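You operate a simulated robot arm through the tools that you are given. There is no shell and no other tool. Be economical: measure what you need, move in short steps, check, and stop when the job is done.

You are at the controls of a simulated two-armed robot. One attempt, no reset.

## Task
On the top of the ottoman lid, fold the striped towel in half, so that it is half as long.

The check looks at the end state, three seconds after you hand in, the way a careful person would. Anything else that was tipped, shoved, dropped, spilled or broken makes it a failure. A push-on lid holds only when it is set on centred and level and pressed home; a screw cap is set on level and turned clockwise until tight. Flat cloth is picked up by pressing the open fingertips on it (5 to 10 N) and closing them slowly along it; thin cloth reads only 2 to 8 mm in the jaws.

## Robot
Two 7-joint arms with two-finger parallel grippers on one trunk, on a base that drives. Base frame: it is fixed to the floor where the robot stands at the start and does not move with it; the origin is under the middle of the robot, x ahead of it, y to its left, z up. Lengths are in mm, angles in degrees, forces in N, time in s.
The left shoulder is at the start at [70, 134, 701], the right one opposite. With the tool pointing down near the work surface each hand reaches from about 100 to 640 mm from the robot's upright axis, wherever it stands, measured 20 degrees to its own side. Places, roughly: top of the ottoman lid [500, -100, 400]. Payload 1.57 kg a hand.
The TCP of each hand is the grasp point between the finger pads, 30 mm short of the fingertips. In the tool frame z runs along the fingers and y along their closing line. Largest opening 80 mm; finger width 17, thickness 12; the body of the gripper, 40 by 82 mm, starts 80 mm behind the TCP.
Orientation is that of the tool frame in the base frame, as a unit quaternion [w, x, y, z]. With the fingers straight down and closing along the base's y, the tool's x points along the base's -x, its y along +y and its z along -z.

## Interface
- The arms move only by the tool servo_tool. It takes "left_steps", "right_steps" or both (then of equal length, played together; a hand with none holds still); each is a list of rows, each a list of 7 numbers: the shift along the tool's x, y, z in units of 30 mm (1.0 is 30 mm), then the turn, a rotation vector about the tool's x, y, z in units of 8 degrees (1.0 is 8 degrees), then the finger opening in mm, from 0 to 80. In form: [[tx, ty, tz, ax, ay, az, grip], ...]. A call has 1 to 20 rows; each row shifts and turns the commanded pose from where the row before left it, along the tool's axes as they then stand. A call with a number of a shift or a turn outside -1 to 1 is refused whole. Rows are played at 5 a second. More than 50 mm and 8.6 degrees between two rows, or a gripper value outside its range, and nothing of the call is played. Where a pose cannot be reached the arm comes as near as it can. A force on the tool above 40 N (or 10 N above the force at the start of the call, whichever is more), or a blocked arm, ends the call early, and 0.2 s more pass. Each finger travels about 153 mm/s and halts on what it meets, pressing with about 22 N; the grip force reading is that of the motor and also rises with nothing between the fingers. The clock runs only during rows and for 0.2 s after the last one: add rows that do not move to give the fingers time. The reply holds the time, the measured pose of the TCP, the force on the tool along the base axes, the opening and the grip force, in the units named above and with some noise.
- Cameras (640 x 400 px; columns grow to the right, rows downward): "scene" is now at [130.5, -4.6, 909.7]; the picture's right is [-0.09, -1.00, 0.00], its down [-0.74, 0.06, -0.67] and it looks along [0.66, -0.06, -0.75] (base axes); focal length 266 px, centre (320, 200). "left" rides on the left gripper at [72, 6, -122] in its tool frame; the picture's right is [-0.09, 1.00, 0.00], its down [-0.84, -0.08, -0.54] and it looks along [-0.54, -0.05, 0.84] (tool axes); focal length 238 px, centre (320, 200). "right" rides on the right gripper at [72, -7, -122] in its tool frame; the picture's right is [0.09, 1.00, 0.00], its down [-0.84, 0.08, -0.54] and it looks along [-0.54, 0.05, 0.84] (tool axes); focal length 238 px, centre (320, 200). There is no depth. A picture from a camera that has moved, and an enlarged one, comes with that camera's place and axes in the base frame and with its lens.
- get_image(camera): a new picture of that camera. It takes no simulated time.
- move_column(by): slides the trunk up (or, below 0, down) by that many mm; the arms and the scene camera ride with it, the base frame stays. It gives what a move gives, with no picture.
- steer(legs): drives the robot by 1 to 6 legs, each [ahead, left, turn to the left] in mm, mm and degrees, along the robot's own axes; the way and the turn of a leg run together, so that a leg with both is an arc; at most 1500 mm and 180 degrees a leg. The arms and the cameras ride along, it lands a little off, and it stops where it bumps. It gives what a move gives.
- head_to(pan, tilt): turns the head with the scene camera to pan (to the left, within 86 degrees either way) and tilt (down, from -29 to 69), counted from straight ahead of the robot. It gives what a move gives.
- inspect(camera, box): a new picture of the part [left, top, right, bottom] of that camera's present view, enlarged. It takes no simulated time.
- hand_in(): hands the job in; it is judged then, once.

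Go step by step. Nothing tells you exact positions but the pictures and the camera data: compare them with the known pose of the tool, close in by small moves and look again before you grip or let go. The budget is 120 turns and 100 pictures, counting those below and the enlarged ones. Unless the task says otherwise, let go and move clear before handing in, and close with one line.

The tools are called after "Emit:" by a JSON object that holds its "op" and its "data". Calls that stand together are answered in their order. servo_tool: Moves the arms, as the interface text tells. Its arguments: {"type":"object","properties":{"left_steps":{"type":"array"},"right_steps":{"type":"array"}},"required":[]} The other tools are called the same way: move_column (by) slides the trunk up or down; steer (legs) drives the base; head_to (pan, tilt) turns the head that bears the scene camera; get_image (camera) takes a picture; inspect (camera, box) takes an enlarged picture of a part of a camera's view; hand_in () hands the job in.

At the start:

```text
time_s: 0.0
left_position: [484.8, 236.0, 633.8]
left_orientation: [0.001, 0.001, 1.0, 0.0]
left_force: [0.3, -0.3, 0.0]
left_finger_gap: 80.1
left_finger_force: 0.1
right_position: [474.4, -256.6, 620.8]
right_orientation: [0.0, 0.0, 1.0, 0.0]
right_force: [0.0, -0.4, -0.2]
right_finger_gap: 79.9
right_finger_force: 0.1
trunk travel left (down, up): [-275.0, 665.0]
robot x, y, heading: [-1.4, -0.3, -0.1]
head pan, tilt: [-4.9, 48.2]
```

scene: 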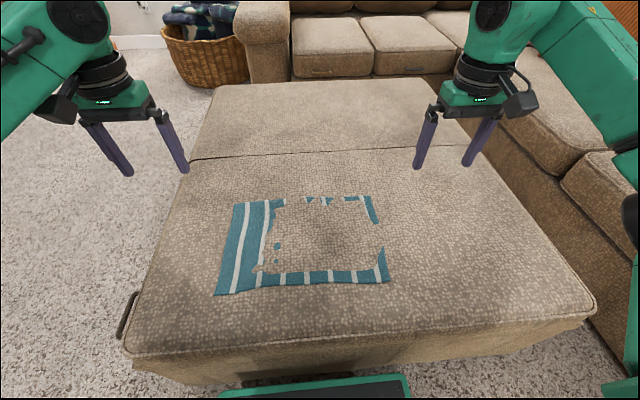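
right: 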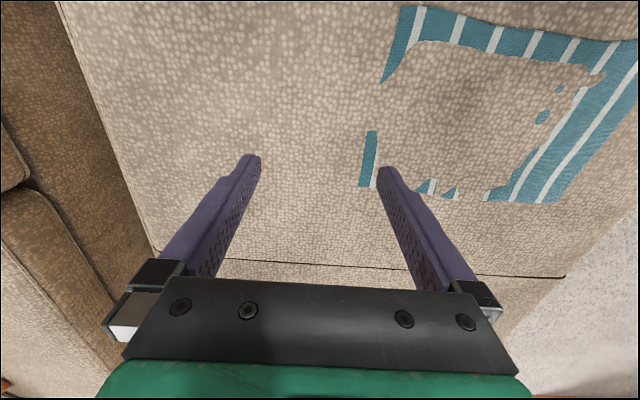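
left: 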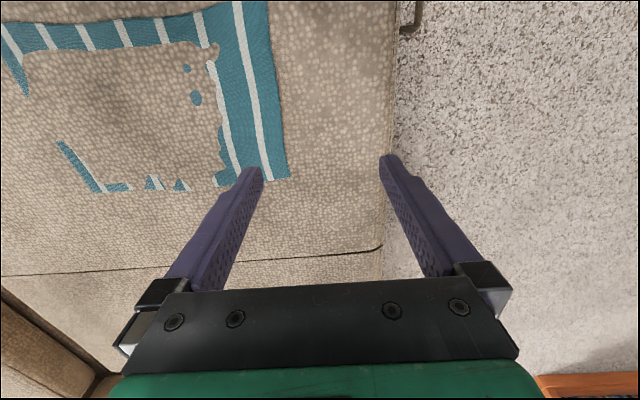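

I see the towel lying flat, its long side along y (roughly x 375–640, y ±190) and partly hidden where it sinks into the lid. Before planning the fold I'll look down to see the gap between base and ottoman.

Emit:
{"op": "head_to", "data": {"pan": 0, "tilt": 69}}

Emit:
{"op": "get_image", "data": {"camera": "scene"}}

```text
time_s: 0.8
left_position: [485.0, 237.9, 634.0]
left_orientation: [0.0, 0.0, 1.0, 0.0]
left_force: [-0.1, 0.0, -0.1]
left_finger_gap: 79.8
left_finger_force: 0.0
right_position: [474.5, -256.3, 620.7]
right_orientation: [0.0, 0.0, 1.0, 0.0]
right_force: [-0.2, -0.5, -0.5]
right_finger_gap: 80.1
right_finger_force: 0.1
trunk travel left (down, up): [-275.0, 665.0]
robot x, y, heading: [-3.7, 0.2, 0.2]
head pan, tilt: [0.0, 68.8]
```

```text
96 pictures are left
camera scene: at [108.1, 2.2, 885.4], right [0.0, -1.0, 0.0], down [-0.93, 0.0, -0.36], along [0.36, 0.0, -0.93], focal length 266 px, centre (320, 200)
```

scene: 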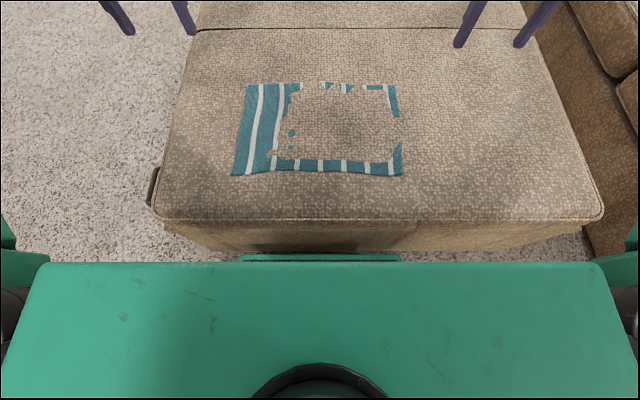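

The base can advance about 25 mm and the side is clear. I plan to grip the left short edge with both hands (left hand far, right hand near), then drive sideways to carry it over. First I move the robot left.

Emit:
{"op": "steer", "data": {"legs": [[0, 250, 0], [27, 0, 0]]}}

Emit:
{"op": "head_to", "data": {"pan": -5, "tilt": 60}}

Emit:
{"op": "get_image", "data": {"camera": "scene"}}

```text
time_s: 3.0
left_position: [513.6, 477.8, 634.0]
left_orientation: [0.0, 0.001, 1.0, 0.0]
left_force: [0.2, 0.4, 0.1]
left_finger_gap: 79.7
left_finger_force: 0.0
right_position: [502.8, -13.3, 620.9]
right_orientation: [-0.002, 0.001, 1.0, 0.0]
right_force: [-0.9, 0.7, 0.2]
right_finger_gap: 80.2
right_finger_force: 0.0
trunk travel left (down, up): [-275.0, 665.0]
robot x, y, heading: [27.5, 244.4, -0.2]
head pan, tilt: [0.0, 68.8]
```

```text
time_s: 3.8
left_position: [513.5, 479.2, 633.9]
left_orientation: [-0.001, 0.002, 1.0, 0.0]
left_force: [-0.2, 0.0, 0.5]
left_finger_gap: 79.9
left_finger_force: 0.1
right_position: [501.8, -13.9, 620.3]
right_orientation: [0.0, 0.001, 1.0, 0.001]
right_force: [-0.5, 0.4, -0.1]
right_finger_gap: 80.1
right_finger_force: 0.0
trunk travel left (down, up): [-275.0, 665.0]
robot x, y, heading: [30.3, 240.5, -0.1]
head pan, tilt: [-5.0, 60.0]
```

```text
95 pictures are left
camera scene: at [146.2, 238.9, 894.7], right [-0.09, -1.0, 0.0], down [-0.86, 0.08, -0.5], along [0.5, -0.04, -0.87], focal length 266 px, centre (320, 200)
```

scene: 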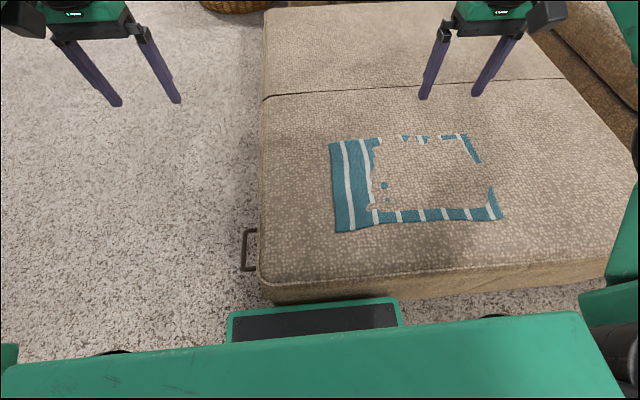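

Robot now at about (30, 241). I bring the left hand above the far end of the left edge first, and draw the right hand nearer.

Emit:
{"op": "servo_tool", "data": {"left_steps": [[-0.22, -0.8, 0.25, 0, 0, 0, 80], [-0.22, -0.8, 0.25, 0, 0, 0, 80], [-0.22, -0.8, 0.25, 0, 0, 0, 80], [-0.22, -0.8, 0.25, 0, 0, 0, 80], [-0.22, -0.8, 0.25, 0, 0, 0, 80], [-0.22, -0.8, 0.25, 0, 0, 0, 80], [-0.22, -0.8, 0.25, 0, 0, 0, 80], [-0.22, -0.8, 0.25, 0, 0, 0, 80], [-0.22, -0.8, 0.25, 0, 0, 0, 80], [-0.22, -0.8, 0.25, 0, 0, 0, 80], [-0.22, -0.8, 0.25, 0, 0, 0, 80], [-0.22, -0.8, 0.25, 0, 0, 0, 80]], "right_steps": [[0.25, 0, 0.3, 0, 0, 0, 80], [0.25, 0, 0.3, 0, 0, 0, 80], [0.25, 0, 0.3, 0, 0, 0, 80], [0.25, 0, 0.3, 0, 0, 0, 80], [0.25, 0, 0.3, 0, 0, 0, 80], [0.25, 0, 0.3, 0, 0, 0, 80], [0.25, 0, 0.3, 0, 0, 0, 80], [0.25, 0, 0.3, 0, 0, 0, 80], [0.25, 0, 0.3, 0, 0, 0, 80], [0.25, 0, 0.3, 0, 0, 0, 80], [0.25, 0, 0.3, 0, 0, 0, 80], [0.25, 0, 0.3, 0, 0, 0, 80]]}}

Emit:
{"op": "get_image", "data": {"camera": "scene"}}

Emit:
{"op": "get_image", "data": {"camera": "left"}}

```text
time_s: 6.3
left_position: [587.2, 197.1, 546.6]
left_orientation: [0.002, 0.002, 1.0, -0.001]
left_force: [-0.8, 0.6, 0.6]
left_finger_gap: 80.0
left_finger_force: 0.1
left hand out of reach, approached as far as the arm can: row 12
right_position: [412.3, -13.6, 511.5]
right_orientation: [0.0, 0.0, 1.0, 0.0]
right_force: [1.2, 0.5, 0.1]
right_finger_gap: 80.2
right_finger_force: 0.1
trunk travel left (down, up): [-275.0, 665.0]
robot x, y, heading: [27.8, 242.5, -0.2]
head pan, tilt: [-5.0, 60.0]
```

```text
94 pictures are left
camera scene: at [146.3, 239.3, 894.8], right [-0.09, -1.0, 0.0], down [-0.86, 0.08, -0.5], along [0.5, -0.05, -0.87], focal length 266 px, centre (320, 200)
```

scene: 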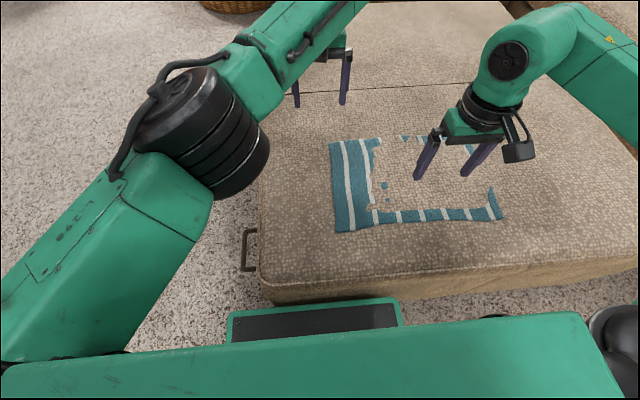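

```text
93 pictures are left
camera left: at [514.9, 203.5, 667.2], right [0.1, 1.0, 0.0], down [0.83, -0.08, 0.54], along [0.54, -0.05, -0.84], focal length 238 px, centre (320, 200)
```

left: 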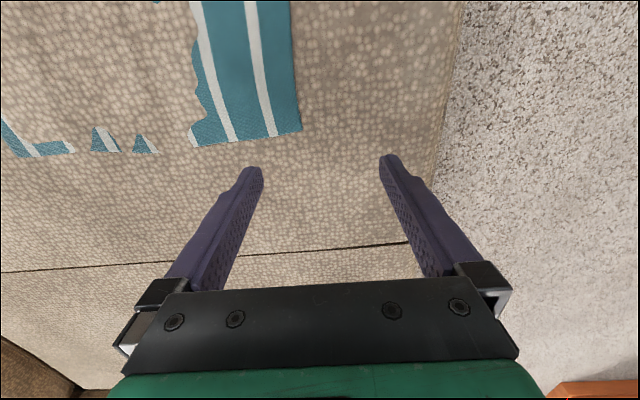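

Comparing the left wrist camera with the scene camera puts the lid top at about z ≈ 388, so the towel spans about x 350–598 and y −178…182. I move both hands over the left edge (left at x≈562, right at x≈385), still about 50 mm above it.

Emit:
{"op": "servo_tool", "data": {"left_steps": [[0.21, -0.39, 0.6, 0, 0, 0, 40], [0.21, -0.39, 0.6, 0, 0, 0, 40], [0.21, -0.39, 0.6, 0, 0, 0, 40], [0.21, -0.39, 0.6, 0, 0, 0, 40], [0, 0, 0, 0, 0, 0, 40], [0, 0, 0, 0, 0, 0, 40], [0, 0, 0, 0, 0, 0, 40], [0, 0, 0, 0, 0, 0, 40]], "right_steps": [[0.11, 0.7, 0.17, 0, 0, 0, 40], [0.11, 0.7, 0.17, 0, 0, 0, 40], [0.11, 0.7, 0.17, 0, 0, 0, 40], [0.11, 0.7, 0.17, 0, 0, 0, 40], [0.11, 0.7, 0.17, 0, 0, 0, 40], [0.11, 0.7, 0.17, 0, 0, 0, 40], [0.11, 0.7, 0.17, 0, 0, 0, 40], [0.11, 0.7, 0.17, 0, 0, 0, 40]]}}

Emit:
{"op": "get_image", "data": {"camera": "scene"}}

Emit:
{"op": "get_image", "data": {"camera": "left"}}

Emit:
{"op": "get_image", "data": {"camera": "right"}}

```text
time_s: 8.2
left_position: [565.3, 162.0, 472.5]
left_orientation: [-0.002, -0.009, 1.0, 0.002]
left_force: [0.2, 1.0, -0.1]
left_finger_gap: 39.9
left_finger_force: 0.1
right_position: [389.1, 150.1, 473.0]
right_orientation: [0.002, 0.008, 1.0, -0.001]
right_force: [0.1, 0.1, 0.3]
right_finger_gap: 40.2
right_finger_force: 0.0
trunk travel left (down, up): [-275.0, 665.0]
robot x, y, heading: [28.9, 242.7, 0.0]
head pan, tilt: [-5.0, 60.0]
```

```text
92 pictures are left
camera scene: at [146.3, 238.9, 894.8], right [-0.09, -1.0, 0.0], down [-0.86, 0.08, -0.5], along [0.5, -0.04, -0.87], focal length 266 px, centre (320, 200)
```

scene: 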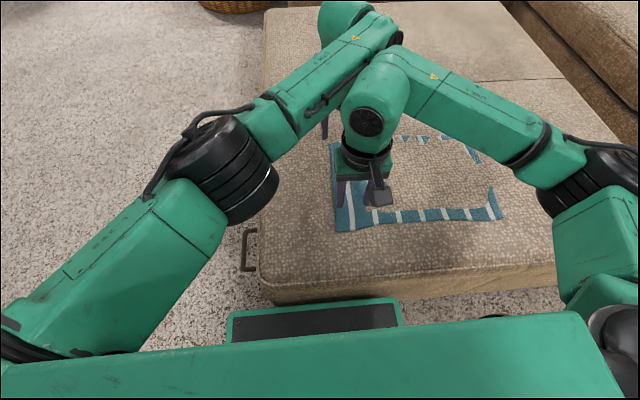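

```text
91 pictures are left
camera left: at [494.6, 166.0, 594.2], right [0.07, 1.0, 0.0], down [0.84, -0.06, 0.54], along [0.54, -0.04, -0.84], focal length 238 px, centre (320, 200)
```

left: 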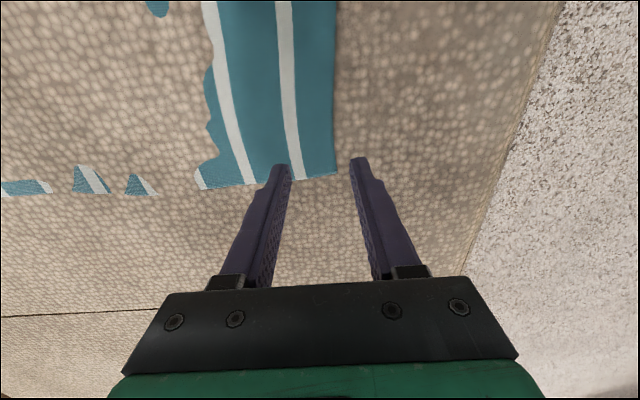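

```text
90 pictures are left
camera right: at [316.1, 145.9, 594.2], right [-0.08, 1.0, 0.0], down [0.84, 0.07, 0.55], along [0.54, 0.04, -0.84], focal length 238 px, centre (320, 200)
```

right: 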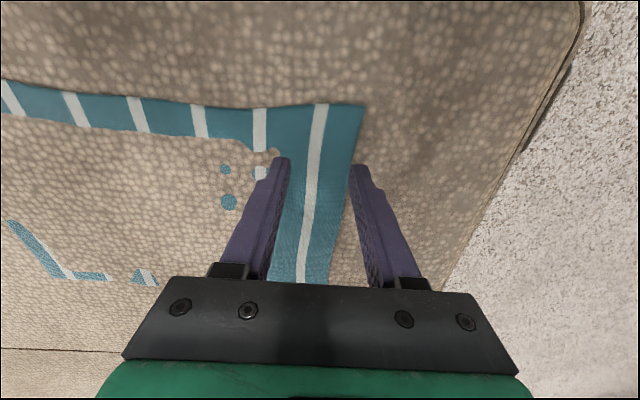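

Edge corners are confirmed at about (598,176) and (354,184). I shift the hands slightly in y and descend to just above the surface.

Emit:
{"op": "servo_tool", "data": {"left_steps": [[0, -0.12, 0.5, 0, 0, 0, 40], [0, -0.12, 0.5, 0, 0, 0, 40], [0, 0, 0.5, 0, 0, 0, 40], [0, 0, 0, 0, 0, 0, 40]], "right_steps": [[0, 0.17, 0.5, 0, 0, 0, 40], [0, 0.17, 0.5, 0, 0, 0, 40], [0, 0, 0.5, 0, 0, 0, 40], [0, 0, 0, 0, 0, 0, 40]]}}

Emit:
{"op": "get_image", "data": {"camera": "left"}}

Emit:
{"op": "get_image", "data": {"camera": "right"}}

```text
time_s: 9.2
left_position: [569.8, 171.1, 424.9]
left_orientation: [-0.001, -0.022, 1.0, 0.004]
left_force: [0.0, -0.3, 0.2]
left_finger_gap: 40.4
left_finger_force: 0.0
left hand out of reach, approached as far as the arm can: row 3
right_position: [390.9, 163.8, 433.6]
right_orientation: [0.009, 0.004, 1.0, 0.005]
right_force: [-0.4, 1.4, -0.2]
right_finger_gap: 40.2
right_finger_force: 0.2
trunk travel left (down, up): [-275.0, 665.0]
robot x, y, heading: [29.6, 241.6, -0.1]
head pan, tilt: [-5.0, 60.0]
```

```text
89 pictures are left
camera left: at [498.4, 172.0, 546.2], right [0.05, 1.0, 0.01], down [0.84, -0.04, 0.54], along [0.54, -0.02, -0.84], focal length 238 px, centre (320, 200)
```

left: 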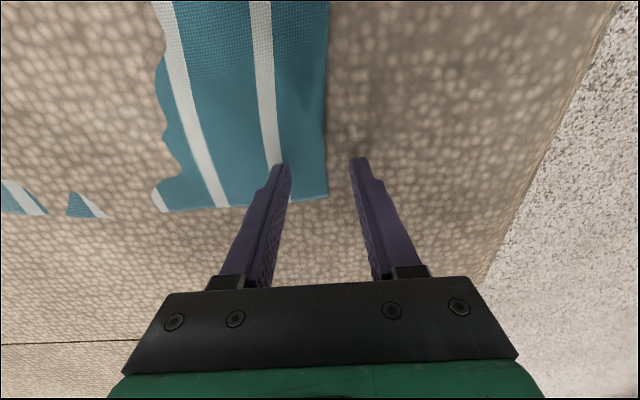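

```text
88 pictures are left
camera right: at [316.2, 157.8, 553.6], right [-0.08, 1.0, 0.01], down [0.83, 0.07, 0.56], along [0.56, 0.05, -0.83], focal length 238 px, centre (320, 200)
```

right: 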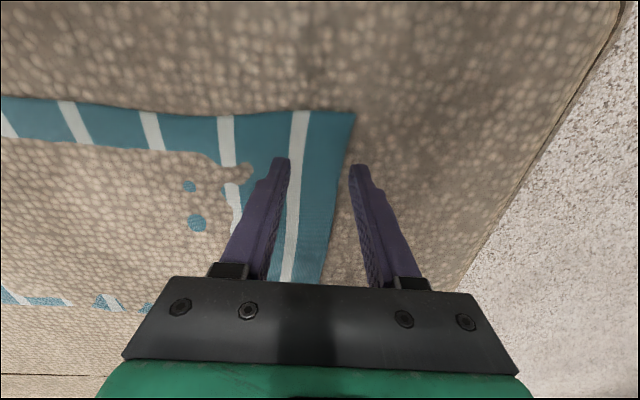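

The left hand is hitting its reach limit (or brushing the other arm). I look at the arms before going lower.

Emit:
{"op": "get_image", "data": {"camera": "scene"}}

Emit:
{"op": "inspect", "data": {"camera": "scene", "box": [240, 0, 480, 150]}}

```text
87 pictures are left
camera scene: at [146.2, 238.8, 894.8], right [-0.09, -1.0, 0.0], down [-0.86, 0.08, -0.5], along [0.5, -0.04, -0.87], focal length 266 px, centre (320, 200)
```

scene: 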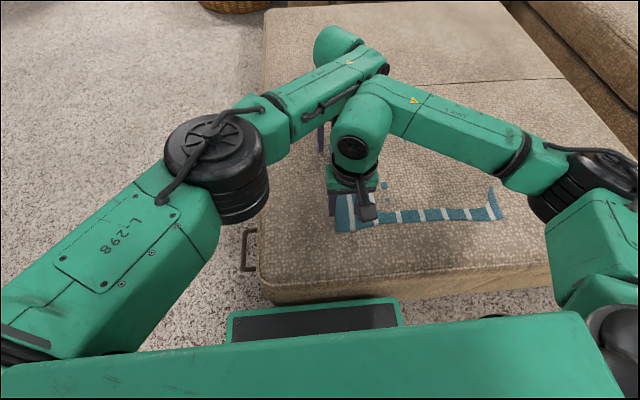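

```text
2.67 times, centred on (360, 75) of scene
camera zoom: at [146.2, 238.8, 894.8], right [-0.09, -1.0, 0.0], down [-0.86, 0.08, -0.5], along [0.5, -0.04, -0.87], focal length 709 px, centre (213, 533)
```

zoom: 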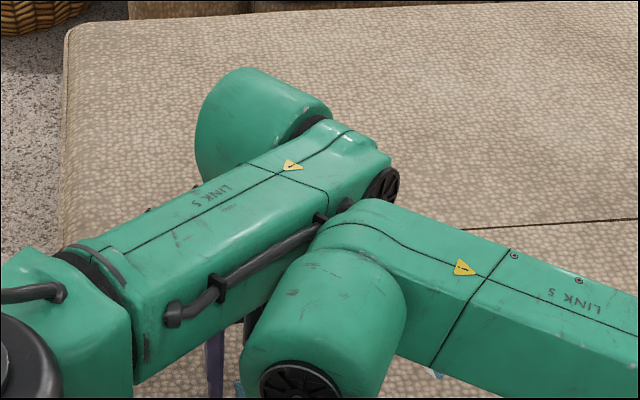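

The two wrists are touching or nearly so. I tilt the right hand 24° (fingers forward, wrist back toward the robot) to separate them, raising both slightly.

Emit:
{"op": "servo_tool", "data": {"left_steps": [[0, 0, -0.3, 0, 0, 0, 40], [0, 0, -0.3, 0, 0, 0, 40], [0, 0, 0, 0, 0, 0, 40], [0, 0, 0, 0, 0, 0, 40], [0, 0, 0, 0, 0, 0, 40]], "right_steps": [[0, 0, -0.3, 0, -1, 0, 40], [0, 0, 0, 0, -1, 0, 40], [0, 0, 0, 0, -1, 0, 40], [0, 0, 0, 0, 0, 0, 40], [0, 0, 0, 0, 0, 0, 40]]}}

Emit:
{"op": "get_image", "data": {"camera": "scene"}}

```text
time_s: 10.3
left_position: [560.5, 149.7, 446.5]
left_orientation: [0.0, 0.001, 1.0, 0.0]
left_force: [0.0, -0.6, 0.1]
left_finger_gap: 40.0
left_finger_force: 0.1
right_position: [385.0, 164.5, 436.4]
right_orientation: [0.207, 0.001, 0.978, 0.0]
right_force: [-0.2, -0.1, -0.4]
right_finger_gap: 39.9
right_finger_force: 0.1
trunk travel left (down, up): [-275.0, 665.0]
robot x, y, heading: [32.4, 241.5, 0.0]
head pan, tilt: [-5.0, 60.0]
```

```text
85 pictures are left
camera scene: at [146.2, 238.8, 894.8], right [-0.09, -1.0, 0.0], down [-0.86, 0.08, -0.5], along [0.5, -0.04, -0.87], focal length 266 px, centre (320, 200)
```

scene: 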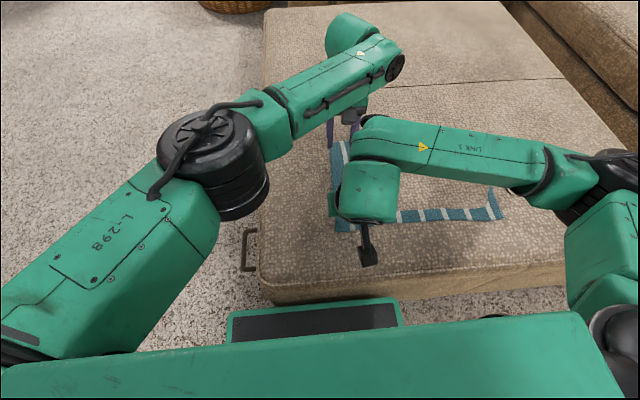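

Arms are now clear and both tracking exactly. I descend to just above the cloth.

Emit:
{"op": "servo_tool", "data": {"left_steps": [[0, 0.17, 0.35, 0, 0, 0, 40], [0, 0, 0.3, 0, 0, 0, 40], [0, 0, 0.1, 0, 0, 0, 40], [0, 0, 0, 0, 0, 0, 40]], "right_steps": [[0.07, -0.13, 0.15, 0, 0, 0, 40], [0.07, 0, 0.15, 0, 0, 0, 40], [0.07, 0, 0.15, 0, 0, 0, 40], [0, 0, 0, 0, 0, 0, 40]]}}

Emit:
{"op": "get_image", "data": {"camera": "left"}}

Emit:
{"op": "get_image", "data": {"camera": "right"}}

```text
time_s: 11.3
left_position: [560.1, 155.9, 425.3]
left_orientation: [0.0, 0.001, 1.0, 0.002]
left_force: [-0.2, 0.2, 0.3]
left_finger_gap: 39.7
left_finger_force: 0.1
right_position: [385.7, 160.3, 422.0]
right_orientation: [0.209, 0.002, 0.978, -0.001]
right_force: [-0.7, -2.5, 10.0]
right_finger_gap: 39.8
right_finger_force: 0.0
trunk travel left (down, up): [-275.0, 665.0]
robot x, y, heading: [27.3, 243.0, -0.3]
head pan, tilt: [-5.0, 60.0]
```

```text
84 pictures are left
camera left: at [488.4, 161.7, 546.0], right [0.09, 1.0, 0.0], down [0.84, -0.08, 0.54], along [0.54, -0.05, -0.84], focal length 238 px, centre (320, 200)
```

left: 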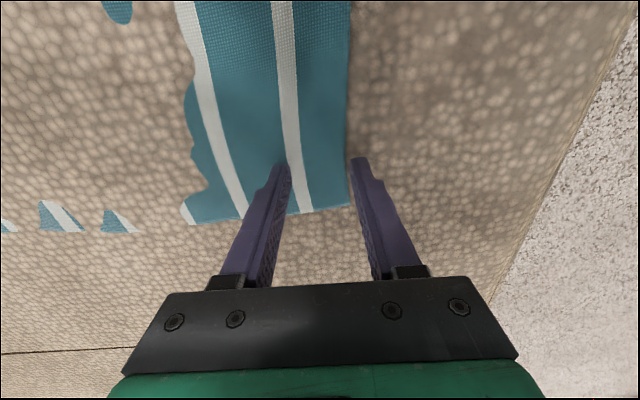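

```text
83 pictures are left
camera right: at [269.6, 155.2, 503.6], right [-0.08, 1.0, -0.04], down [0.54, 0.08, 0.84], along [0.84, 0.05, -0.55], focal length 238 px, centre (320, 200)
```

right: 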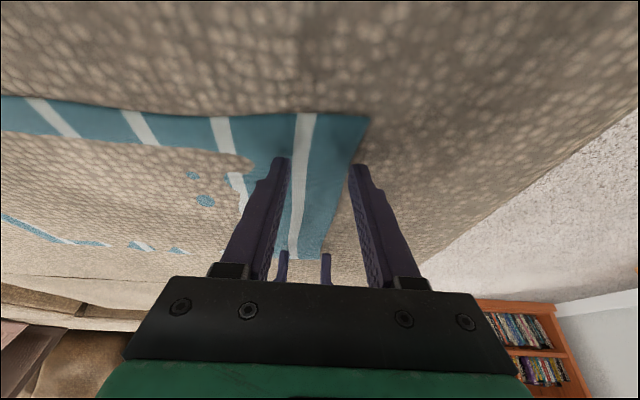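

The right hand is in contact at 10 N (surface z ≈ 392). I bring the left hand into contact the same way.

Emit:
{"op": "servo_tool", "data": {"left_steps": [[0, 0, 0.1, 0, 0, 0, 40], [0, 0, 0, 0, 0, 0, 40]]}}

```text
time_s: 11.9
left_position: [558.7, 156.1, 422.0]
left_orientation: [0.001, 0.001, 1.0, 0.001]
left_force: [0.7, -0.1, 0.4]
left_finger_gap: 40.1
left_finger_force: 0.1
right_position: [384.5, 160.6, 421.8]
right_orientation: [0.208, 0.003, 0.978, -0.001]
right_force: [0.1, -5.2, 14.0]
right_finger_gap: 39.6
right_finger_force: 0.1
trunk travel left (down, up): [-275.0, 665.0]
robot x, y, heading: [29.8, 242.3, -0.3]
head pan, tilt: [-5.0, 60.0]
```

Emit:
{"op": "servo_tool", "data": {"left_steps": [[0, 0, 0.1, 0, 0, 0, 40], [0, 0, 0, 0, 0, 0, 40]], "right_steps": [[-0.02, 0, -0.05, 0, 0, 0, 40], [0, 0, 0, 0, 0, 0, 40]]}}

```text
time_s: 12.6
left_position: [559.1, 155.7, 421.3]
left_orientation: [0.002, 0.002, 1.0, 0.0]
left_force: [-0.4, 1.9, 19.0]
left_finger_gap: 39.4
left_finger_force: 0.0
right_position: [383.8, 160.7, 423.5]
right_orientation: [0.21, 0.001, 0.978, -0.001]
right_force: [0.4, 0.5, -0.5]
right_finger_gap: 40.0
right_finger_force: 0.0
trunk travel left (down, up): [-275.0, 665.0]
robot x, y, heading: [27.6, 242.5, -0.4]
head pan, tilt: [-5.0, 60.0]
```

Emit:
{"op": "servo_tool", "data": {"left_steps": [[0, 0, -0.04, 0, 0, 0, 40], [0, 0, 0, 0, 0, 0, 40]], "right_steps": [[0.012, 0, 0.03, 0, 0, 0, 40], [0, 0, 0, 0, 0, 0, 40]]}}

```text
time_s: 13.2
left_position: [560.3, 155.8, 419.9]
left_orientation: [0.001, 0.001, 1.0, 0.0]
left_force: [1.5, -0.5, 17.0]
left_finger_gap: 40.1
left_finger_force: 0.3
right_position: [385.7, 161.2, 422.8]
right_orientation: [0.209, 0.0, 0.978, 0.0]
right_force: [-0.2, -0.1, -0.5]
right_finger_gap: 40.2
right_finger_force: 0.2
trunk travel left (down, up): [-275.0, 665.0]
robot x, y, heading: [29.0, 245.8, -0.2]
head pan, tilt: [-5.0, 60.0]
```

Emit:
{"op": "servo_tool", "data": {"left_steps": [[0, 0, -0.03, 0, 0, 0, 40], [0, 0, 0, 0, 0, 0, 40]], "right_steps": [[0.012, 0, 0.03, 0, 0, 0, 40], [0, 0, 0, 0, 0, 0, 40]]}}

```text
time_s: 13.8
left_position: [559.2, 155.4, 421.5]
left_orientation: [0.002, 0.001, 1.0, 0.0]
left_force: [2.4, -1.6, 6.6]
left_finger_gap: 40.5
left_finger_force: 0.1
right_position: [383.5, 160.5, 422.6]
right_orientation: [0.21, 0.001, 0.978, 0.0]
right_force: [-3.5, -0.2, 12.2]
right_finger_gap: 40.1
right_finger_force: 0.0
trunk travel left (down, up): [-275.0, 665.0]
robot x, y, heading: [29.7, 243.9, -0.1]
head pan, tilt: [-5.0, 60.0]
```

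Both hands press with 7–12 N. I close slowly along the cloth.

Emit:
{"op": "servo_tool", "data": {"left_steps": [[0, 0, 0, 0, 0, 0, 37], [0, 0, 0, 0, 0, 0, 34], [0, 0, 0, 0, 0, 0, 31], [0, 0, 0, 0, 0, 0, 28], [0, 0, 0, 0, 0, 0, 25], [0, 0, 0, 0, 0, 0, 22], [0, 0, 0, 0, 0, 0, 19], [0, 0, 0, 0, 0, 0, 16], [0, 0, 0, 0, 0, 0, 13], [0, 0, 0, 0, 0, 0, 10], [0, 0, 0, 0, 0, 0, 7], [0, 0, 0, 0, 0, 0, 4], [0, 0, 0, 0, 0, 0, 2], [0, 0, 0, 0, 0, 0, 0], [0, 0, 0, 0, 0, 0, 0]], "right_steps": [[0, 0, 0, 0, 0, 0, 37], [0, 0, 0, 0, 0, 0, 34], [0, 0, 0, 0, 0, 0, 31], [0, 0, 0, 0, 0, 0, 28], [0, 0, 0, 0, 0, 0, 25], [0, 0, 0, 0, 0, 0, 22], [0, 0, 0, 0, 0, 0, 19], [0, 0, 0, 0, 0, 0, 16], [0, 0, 0, 0, 0, 0, 13], [0, 0, 0, 0, 0, 0, 10], [0, 0, 0, 0, 0, 0, 7], [0, 0, 0, 0, 0, 0, 4], [0, 0, 0, 0, 0, 0, 2], [0, 0, 0, 0, 0, 0, 0], [0, 0, 0, 0, 0, 0, 0]]}}

Emit:
{"op": "get_image", "data": {"camera": "left"}}

Emit:
{"op": "get_image", "data": {"camera": "right"}}

```text
time_s: 16.9
left_position: [559.7, 156.5, 421.1]
left_orientation: [0.001, 0.001, 1.0, 0.0]
left_force: [-0.6, 0.5, 0.7]
left_finger_gap: 2.7
left_finger_force: 21.8
right_position: [384.6, 160.5, 422.4]
right_orientation: [0.21, 0.0, 0.978, 0.0]
right_force: [1.7, 4.7, 22.5]
right_finger_gap: 2.9
right_finger_force: 21.6
trunk travel left (down, up): [-275.0, 665.0]
robot x, y, heading: [27.2, 244.6, -0.4]
head pan, tilt: [-5.0, 60.0]
```

```text
82 pictures are left
camera left: at [487.3, 162.2, 542.4], right [0.09, 1.0, 0.0], down [0.84, -0.08, 0.54], along [0.54, -0.05, -0.84], focal length 238 px, centre (320, 200)
```

left: 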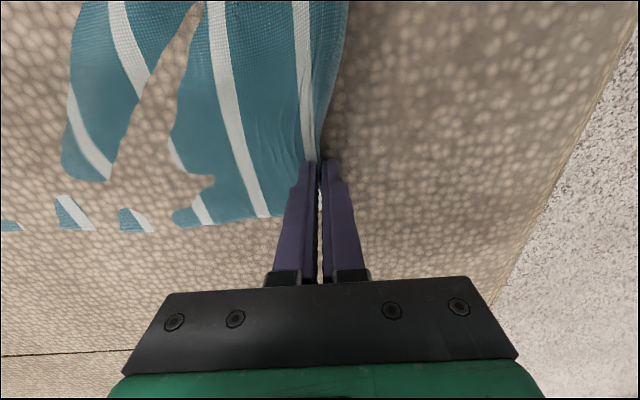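

```text
81 pictures are left
camera right: at [268.8, 155.1, 503.3], right [-0.08, 1.0, -0.04], down [0.54, 0.08, 0.84], along [0.84, 0.05, -0.55], focal length 238 px, centre (320, 200)
```

right: 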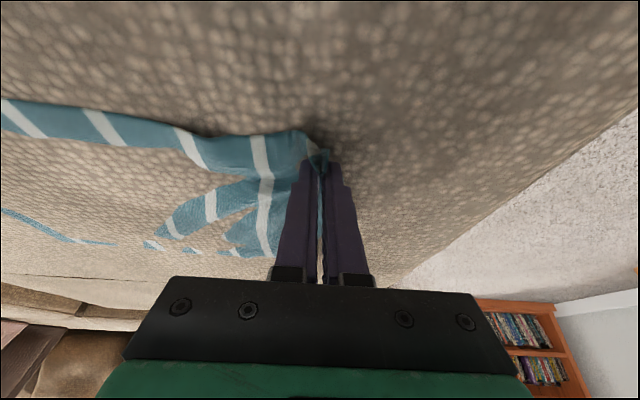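

Both jaws read about 2.8 mm, which means cloth is held. I lift 30 mm and check.

Emit:
{"op": "servo_tool", "data": {"left_steps": [[0, -0.05, -0.33, 0, 0, 0, 0], [0, -0.05, -0.33, 0, 0, 0, 0], [0, -0.1, -0.34, 0, 0, 0, 0], [0, 0, 0, 0, 0, 0, 0]], "right_steps": [[-0.136, -0.05, -0.305, 0, 0, 0, 0], [-0.136, -0.05, -0.305, 0, 0, 0, 0], [-0.136, -0.1, -0.305, 0, 0, 0, 0], [0, 0, 0, 0, 0, 0, 0]]}}

Emit:
{"op": "get_image", "data": {"camera": "left"}}

Emit:
{"op": "get_image", "data": {"camera": "right"}}

Emit:
{"op": "get_image", "data": {"camera": "scene"}}

```text
time_s: 17.9
left_position: [561.1, 149.3, 451.2]
left_orientation: [0.0, 0.0, 1.0, 0.0]
left_force: [-0.9, -0.4, 0.0]
left_finger_gap: 2.3
left_finger_force: 21.9
right_position: [385.2, 153.0, 450.4]
right_orientation: [0.207, 0.001, 0.978, 0.0]
right_force: [1.5, 0.0, 0.2]
right_finger_gap: 2.3
right_finger_force: 21.8
trunk travel left (down, up): [-275.0, 665.0]
robot x, y, heading: [28.3, 244.2, 0.1]
head pan, tilt: [-5.0, 60.0]
```

```text
80 pictures are left
camera left: at [489.0, 155.6, 571.4], right [0.09, 1.0, 0.0], down [0.84, -0.08, 0.54], along [0.54, -0.05, -0.84], focal length 238 px, centre (320, 200)
```

left: 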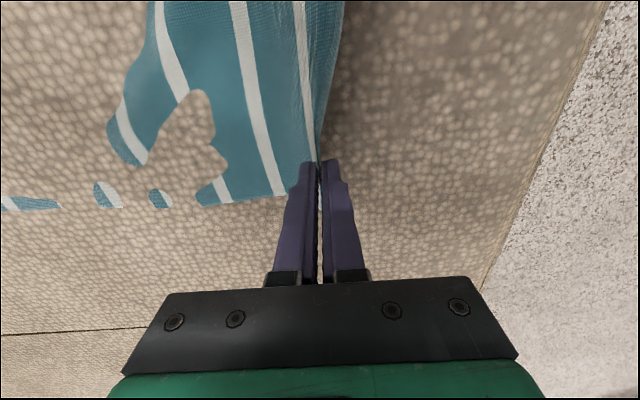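

```text
79 pictures are left
camera right: at [269.2, 147.3, 531.9], right [-0.08, 1.0, -0.04], down [0.54, 0.08, 0.84], along [0.83, 0.05, -0.55], focal length 238 px, centre (320, 200)
```

right: 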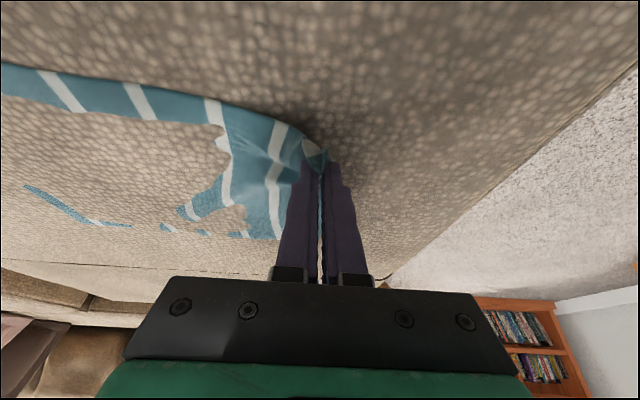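

```text
78 pictures are left
camera scene: at [146.2, 238.7, 894.7], right [-0.09, -1.0, 0.0], down [-0.86, 0.08, -0.5], along [0.5, -0.04, -0.87], focal length 266 px, centre (320, 200)
```

scene: 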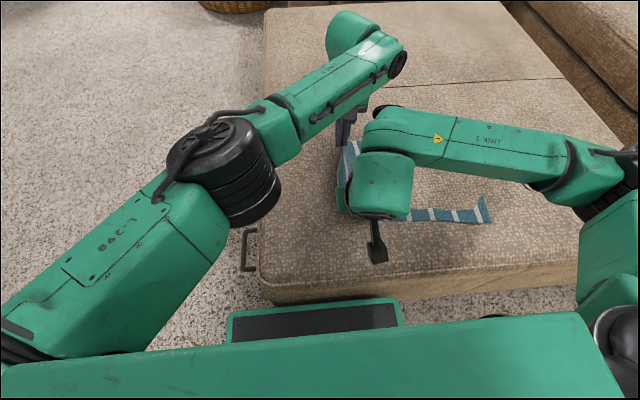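

Both grips hold and the edge has lifted. I drive right 30 mm to give slack, then lift further.

Emit:
{"op": "steer", "data": {"legs": [[0, -30, 0]]}}

Emit:
{"op": "servo_tool", "data": {"left_steps": [[0, 0, -0.4, 0, 0, 0, 0], [0, 0, -0.4, 0, 0, 0, 0], [0, 0, -0.4, 0, 0, 0, 0], [0, 0, -0.4, 0, 0, 0, 0], [0, 0, 0, 0, 0, 0, 0]], "right_steps": [[-0.163, 0, -0.366, 0, 0, 0, 0], [-0.163, 0, -0.366, 0, 0, 0, 0], [-0.163, 0, -0.366, 0, 0, 0, 0], [-0.163, 0, -0.366, 0, 0, 0, 0], [0, 0, 0, 0, 0, 0, 0]]}}

Emit:
{"op": "get_image", "data": {"camera": "left"}}

Emit:
{"op": "get_image", "data": {"camera": "right"}}

```text
time_s: 18.8
left_position: [560.2, 119.6, 450.3]
left_orientation: [0.0, 0.001, 1.0, 0.0]
left_force: [-1.1, -0.6, 0.2]
left_finger_gap: 2.6
left_finger_force: 21.7
right_position: [384.7, 123.3, 450.1]
right_orientation: [0.208, 0.001, 0.978, -0.001]
right_force: [1.3, 0.0, 0.5]
right_finger_gap: 2.4
right_finger_force: 22.0
trunk travel left (down, up): [-275.0, 665.0]
robot x, y, heading: [27.9, 211.3, -0.1]
head pan, tilt: [-5.0, 60.0]
```

```text
time_s: 20.0
left_position: [559.8, 118.9, 499.4]
left_orientation: [0.0, 0.001, 1.0, 0.001]
left_force: [0.0, 0.3, -0.2]
left_finger_gap: 2.6
left_finger_force: 21.8
right_position: [385.2, 122.7, 498.4]
right_orientation: [0.208, 0.001, 0.978, 0.0]
right_force: [-0.4, 0.0, -0.4]
right_finger_gap: 2.3
right_finger_force: 21.9
trunk travel left (down, up): [-275.0, 665.0]
robot x, y, heading: [27.9, 210.5, 0.0]
head pan, tilt: [-5.0, 60.0]
```

```text
77 pictures are left
camera left: at [488.7, 124.8, 619.6], right [0.09, 1.0, 0.0], down [0.84, -0.08, 0.54], along [0.54, -0.05, -0.84], focal length 238 px, centre (320, 200)
```

left: 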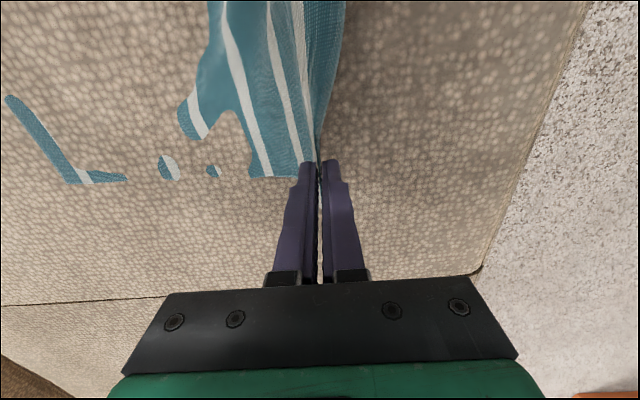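

```text
76 pictures are left
camera right: at [269.7, 115.8, 580.1], right [-0.08, 1.0, -0.04], down [0.54, 0.08, 0.84], along [0.83, 0.05, -0.55], focal length 238 px, centre (320, 200)
```

right: 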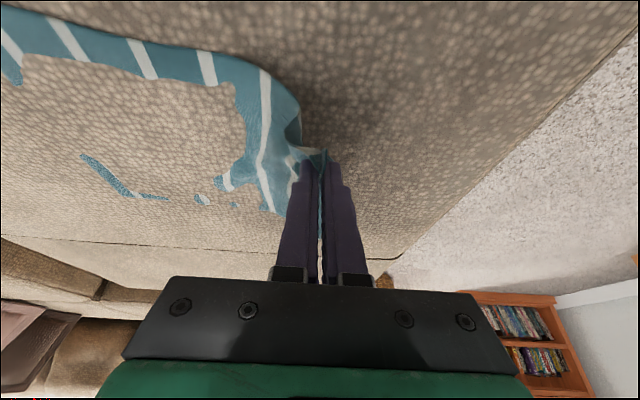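

Good so far. I drive right another 100 mm and check the remaining end isn't dragged.

Emit:
{"op": "steer", "data": {"legs": [[0, -100, 0]]}}

Emit:
{"op": "get_image", "data": {"camera": "scene"}}

Emit:
{"op": "get_image", "data": {"camera": "right"}}

Emit:
{"op": "get_image", "data": {"camera": "left"}}

```text
time_s: 21.1
left_position: [560.3, 18.5, 498.3]
left_orientation: [0.0, 0.001, 1.0, -0.001]
left_force: [-0.2, 0.5, 0.3]
left_finger_gap: 2.4
left_finger_force: 22.1
right_position: [385.0, 20.8, 497.0]
right_orientation: [0.208, 0.001, 0.978, 0.0]
right_force: [-0.6, -1.1, 0.2]
right_finger_gap: 2.6
right_finger_force: 21.8
trunk travel left (down, up): [-275.0, 665.0]
robot x, y, heading: [26.8, 111.4, -0.1]
head pan, tilt: [-5.0, 60.0]
```

```text
75 pictures are left
camera scene: at [146.0, 107.7, 894.8], right [-0.09, -1.0, 0.0], down [-0.86, 0.08, -0.5], along [0.5, -0.04, -0.87], focal length 266 px, centre (320, 200)
```

scene: 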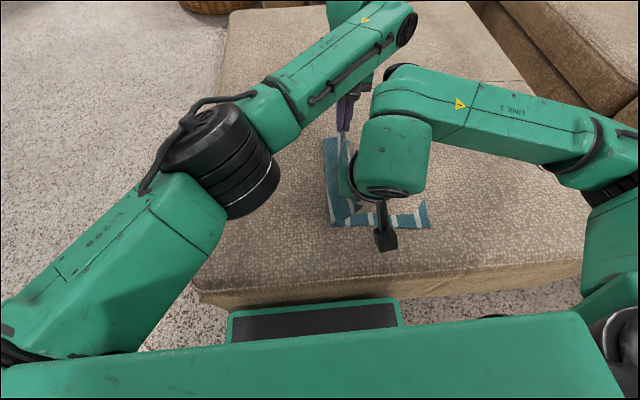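

```text
74 pictures are left
camera right: at [269.5, 15.4, 579.8], right [-0.08, 1.0, -0.04], down [0.54, 0.08, 0.84], along [0.83, 0.05, -0.55], focal length 238 px, centre (320, 200)
```

right: 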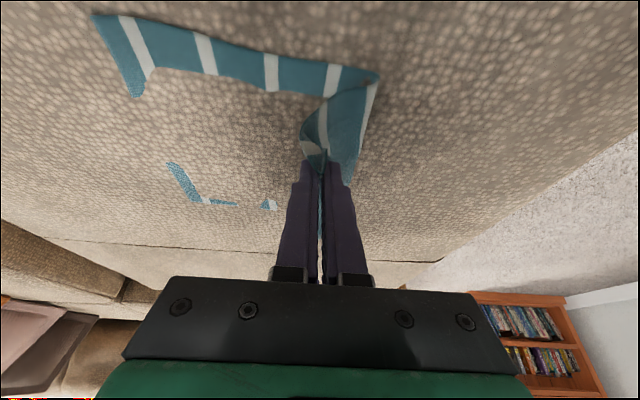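

```text
73 pictures are left
camera left: at [488.5, 24.3, 619.4], right [0.09, 1.0, 0.0], down [0.84, -0.08, 0.54], along [0.54, -0.05, -0.84], focal length 238 px, centre (320, 200)
```

left: 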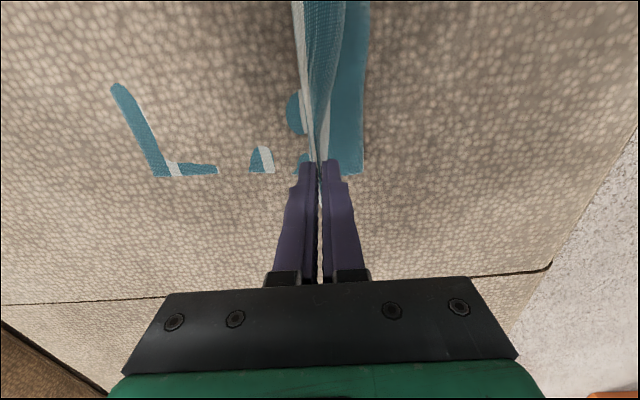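

The right end is undisturbed. I continue another 100 mm.

Emit:
{"op": "steer", "data": {"legs": [[0, -100, 0]]}}

Emit:
{"op": "get_image", "data": {"camera": "right"}}

Emit:
{"op": "get_image", "data": {"camera": "left"}}

```text
time_s: 22.3
left_position: [560.1, -81.6, 498.3]
left_orientation: [0.0, 0.002, 1.0, 0.0]
left_force: [-1.0, -1.1, -1.4]
left_finger_gap: 2.6
left_finger_force: 21.4
right_position: [384.9, -79.7, 497.8]
right_orientation: [0.208, 0.002, 0.978, 0.0]
right_force: [1.0, 0.1, -0.8]
right_finger_gap: 2.4
right_finger_force: 22.0
trunk travel left (down, up): [-275.0, 665.0]
robot x, y, heading: [27.6, 9.2, -0.4]
head pan, tilt: [-5.0, 60.0]
```

```text
72 pictures are left
camera right: at [269.1, -85.1, 579.8], right [-0.08, 1.0, -0.04], down [0.54, 0.07, 0.84], along [0.83, 0.05, -0.55], focal length 238 px, centre (320, 200)
```

right: 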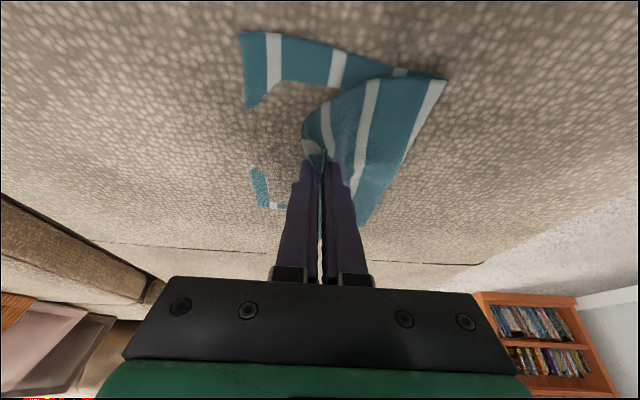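

```text
71 pictures are left
camera left: at [488.1, -76.4, 619.4], right [0.1, 1.0, 0.0], down [0.84, -0.08, 0.54], along [0.54, -0.05, -0.84], focal length 238 px, centre (320, 200)
```

left: 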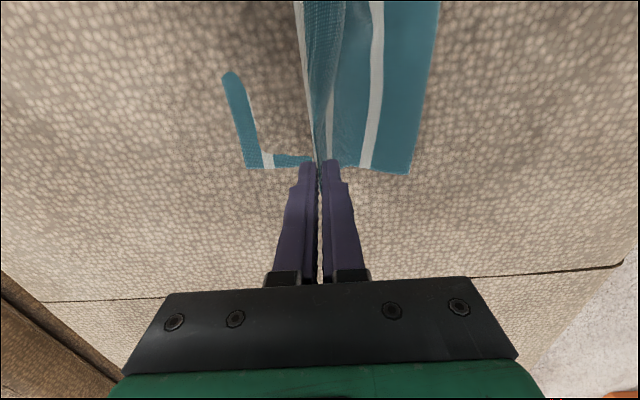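

The cloth is following well and the right edge sits around y −145…−163. I look closely at how the pinched edge sits in the fingers.

Emit:
{"op": "inspect", "data": {"camera": "right", "box": [220, 20, 460, 240]}}

Emit:
{"op": "inspect", "data": {"camera": "left", "box": [200, 0, 440, 220]}}

```text
1.82 times, centred on (340, 130) of right
camera zoom: at [269.1, -85.1, 579.8], right [-0.08, 1.0, -0.04], down [0.54, 0.07, 0.84], along [0.83, 0.05, -0.55], focal length 433 px, centre (284, 327)
```

zoom: 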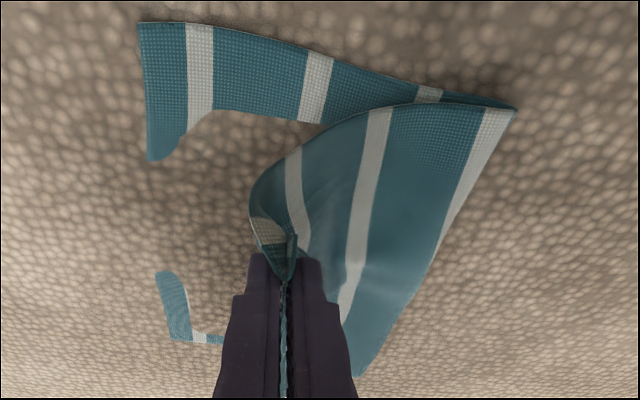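

```text
1.82 times, centred on (320, 110) of left
camera zoom: at [488.1, -76.4, 619.4], right [0.1, 1.0, 0.0], down [0.84, -0.08, 0.54], along [0.54, -0.05, -0.84], focal length 433 px, centre (320, 364)
```

zoom: 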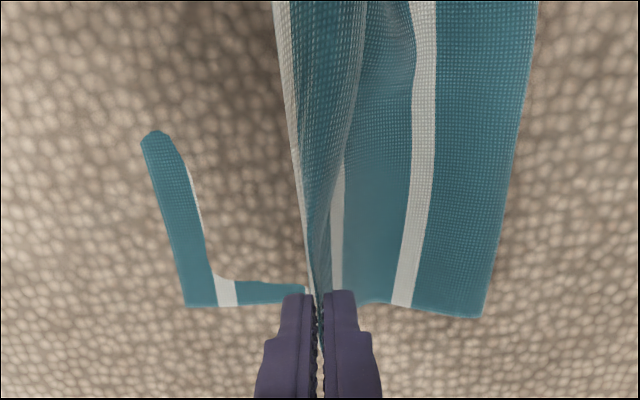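

The edge is held with a short flap folded into the jaws. I drive 35 mm more and lower the edge onto the right half.

Emit:
{"op": "steer", "data": {"legs": [[0, -35, 0]]}}

Emit:
{"op": "servo_tool", "data": {"left_steps": [[0, 0, 0.4, 0, 0, 0, 0], [0, 0, 0.4, 0, 0, 0, 0], [0, 0, 0.4, 0, 0, 0, 0], [0, 0, 0.4, 0, 0, 0, 0], [0, 0, 0.3, 0, 0, 0, 0], [0, 0, 0, 0, 0, 0, 0]], "right_steps": [[0.163, 0, 0.366, 0, 0, 0, 0], [0.163, 0, 0.366, 0, 0, 0, 0], [0.163, 0, 0.366, 0, 0, 0, 0], [0.163, 0, 0.366, 0, 0, 0, 0], [0.122, 0, 0.274, 0, 0, 0, 0], [0, 0, 0, 0, 0, 0, 0]]}}

Emit:
{"op": "get_image", "data": {"camera": "right"}}

Emit:
{"op": "get_image", "data": {"camera": "left"}}

```text
time_s: 23.1
left_position: [558.1, -117.1, 499.4]
left_orientation: [0.0, 0.002, 1.0, 0.001]
left_force: [-0.8, -0.2, 0.6]
left_finger_gap: 2.6
left_finger_force: 21.9
right_position: [384.0, -113.4, 497.8]
right_orientation: [0.208, 0.002, 0.978, -0.001]
right_force: [0.9, -0.2, -0.1]
right_finger_gap: 2.5
right_finger_force: 21.4
trunk travel left (down, up): [-275.0, 665.0]
robot x, y, heading: [27.4, -24.4, -0.2]
head pan, tilt: [-5.0, 60.0]
```

```text
time_s: 24.6
left_position: [559.3, -115.6, 442.3]
left_orientation: [0.0, 0.001, 1.0, 0.0]
left_force: [0.0, 0.1, -0.1]
left_finger_gap: 2.6
left_finger_force: 21.9
right_position: [383.5, -114.5, 442.3]
right_orientation: [0.207, 0.002, 0.978, -0.001]
right_force: [-0.2, 0.2, 0.7]
right_finger_gap: 2.7
right_finger_force: 21.9
trunk travel left (down, up): [-275.0, 665.0]
robot x, y, heading: [24.9, -23.9, -0.1]
head pan, tilt: [-5.0, 60.0]
```

```text
68 pictures are left
camera right: at [268.9, -119.5, 523.3], right [-0.08, 1.0, -0.04], down [0.54, 0.08, 0.84], along [0.83, 0.05, -0.55], focal length 238 px, centre (320, 200)
```

right: 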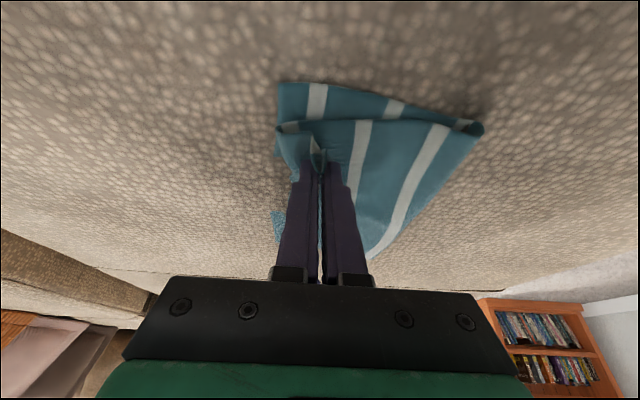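

```text
67 pictures are left
camera left: at [488.0, -110.0, 563.2], right [0.09, 1.0, 0.0], down [0.84, -0.08, 0.54], along [0.54, -0.05, -0.84], focal length 238 px, centre (320, 200)
```

left: 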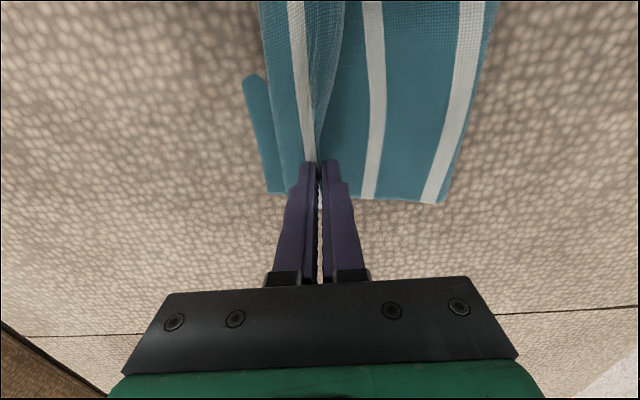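

The crease has been pulled a little too far right (y≈−10; half-way is about +25). I raise, back up left 70 mm to let the crease roll back, and will then lower and lay the edge out at low height.

Emit:
{"op": "servo_tool", "data": {"left_steps": [[0, 0, -0.45, 0, 0, 0, 0], [0, 0, -0.45, 0, 0, 0, 0], [0, 0, -0.45, 0, 0, 0, 0], [0, 0, 0, 0, 0, 0, 0]], "right_steps": [[-0.183, 0, -0.41, 0, 0, 0, 0], [-0.183, 0, -0.41, 0, 0, 0, 0], [-0.183, 0, -0.41, 0, 0, 0, 0], [0, 0, 0, 0, 0, 0, 0]]}}

Emit:
{"op": "steer", "data": {"legs": [[0, 75, 0]]}}

Emit:
{"op": "get_image", "data": {"camera": "right"}}

Emit:
{"op": "get_image", "data": {"camera": "left"}}

```text
time_s: 25.6
left_position: [558.3, -116.7, 483.2]
left_orientation: [0.0, 0.002, 1.0, 0.0]
left_force: [0.0, -0.2, 0.6]
left_finger_gap: 2.5
left_finger_force: 22.0
right_position: [385.4, -115.1, 481.9]
right_orientation: [0.208, 0.002, 0.978, 0.0]
right_force: [0.2, 0.5, 0.9]
right_finger_gap: 2.4
right_finger_force: 21.9
trunk travel left (down, up): [-275.0, 665.0]
robot x, y, heading: [29.0, -17.2, -0.3]
head pan, tilt: [-5.0, 60.0]
```

```text
time_s: 26.6
left_position: [557.9, -42.2, 482.0]
left_orientation: [0.001, 0.001, 1.0, 0.0]
left_force: [0.3, 0.2, 0.4]
left_finger_gap: 2.4
left_finger_force: 21.9
right_position: [384.2, -40.4, 482.1]
right_orientation: [0.207, 0.003, 0.978, 0.0]
right_force: [0.5, -0.5, 0.8]
right_finger_gap: 2.3
right_finger_force: 22.0
trunk travel left (down, up): [-275.0, 665.0]
robot x, y, heading: [27.4, 52.7, -0.4]
head pan, tilt: [-5.0, 60.0]
```

```text
66 pictures are left
camera right: at [269.4, -45.2, 563.9], right [-0.08, 1.0, -0.04], down [0.54, 0.08, 0.84], along [0.83, 0.04, -0.55], focal length 238 px, centre (320, 200)
```

right: 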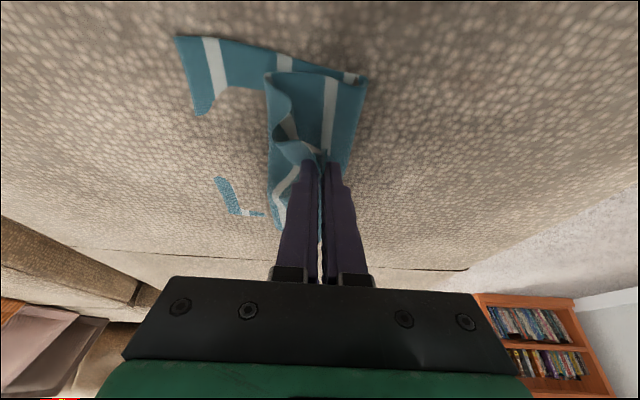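

```text
65 pictures are left
camera left: at [486.9, -37.0, 603.8], right [0.1, 1.0, 0.0], down [0.84, -0.08, 0.54], along [0.54, -0.05, -0.84], focal length 238 px, centre (320, 200)
```

left: 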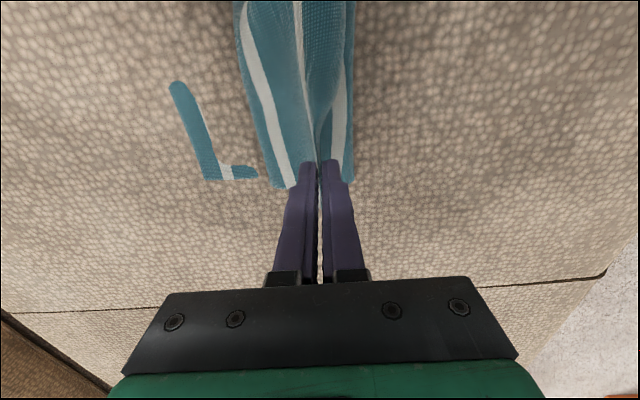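

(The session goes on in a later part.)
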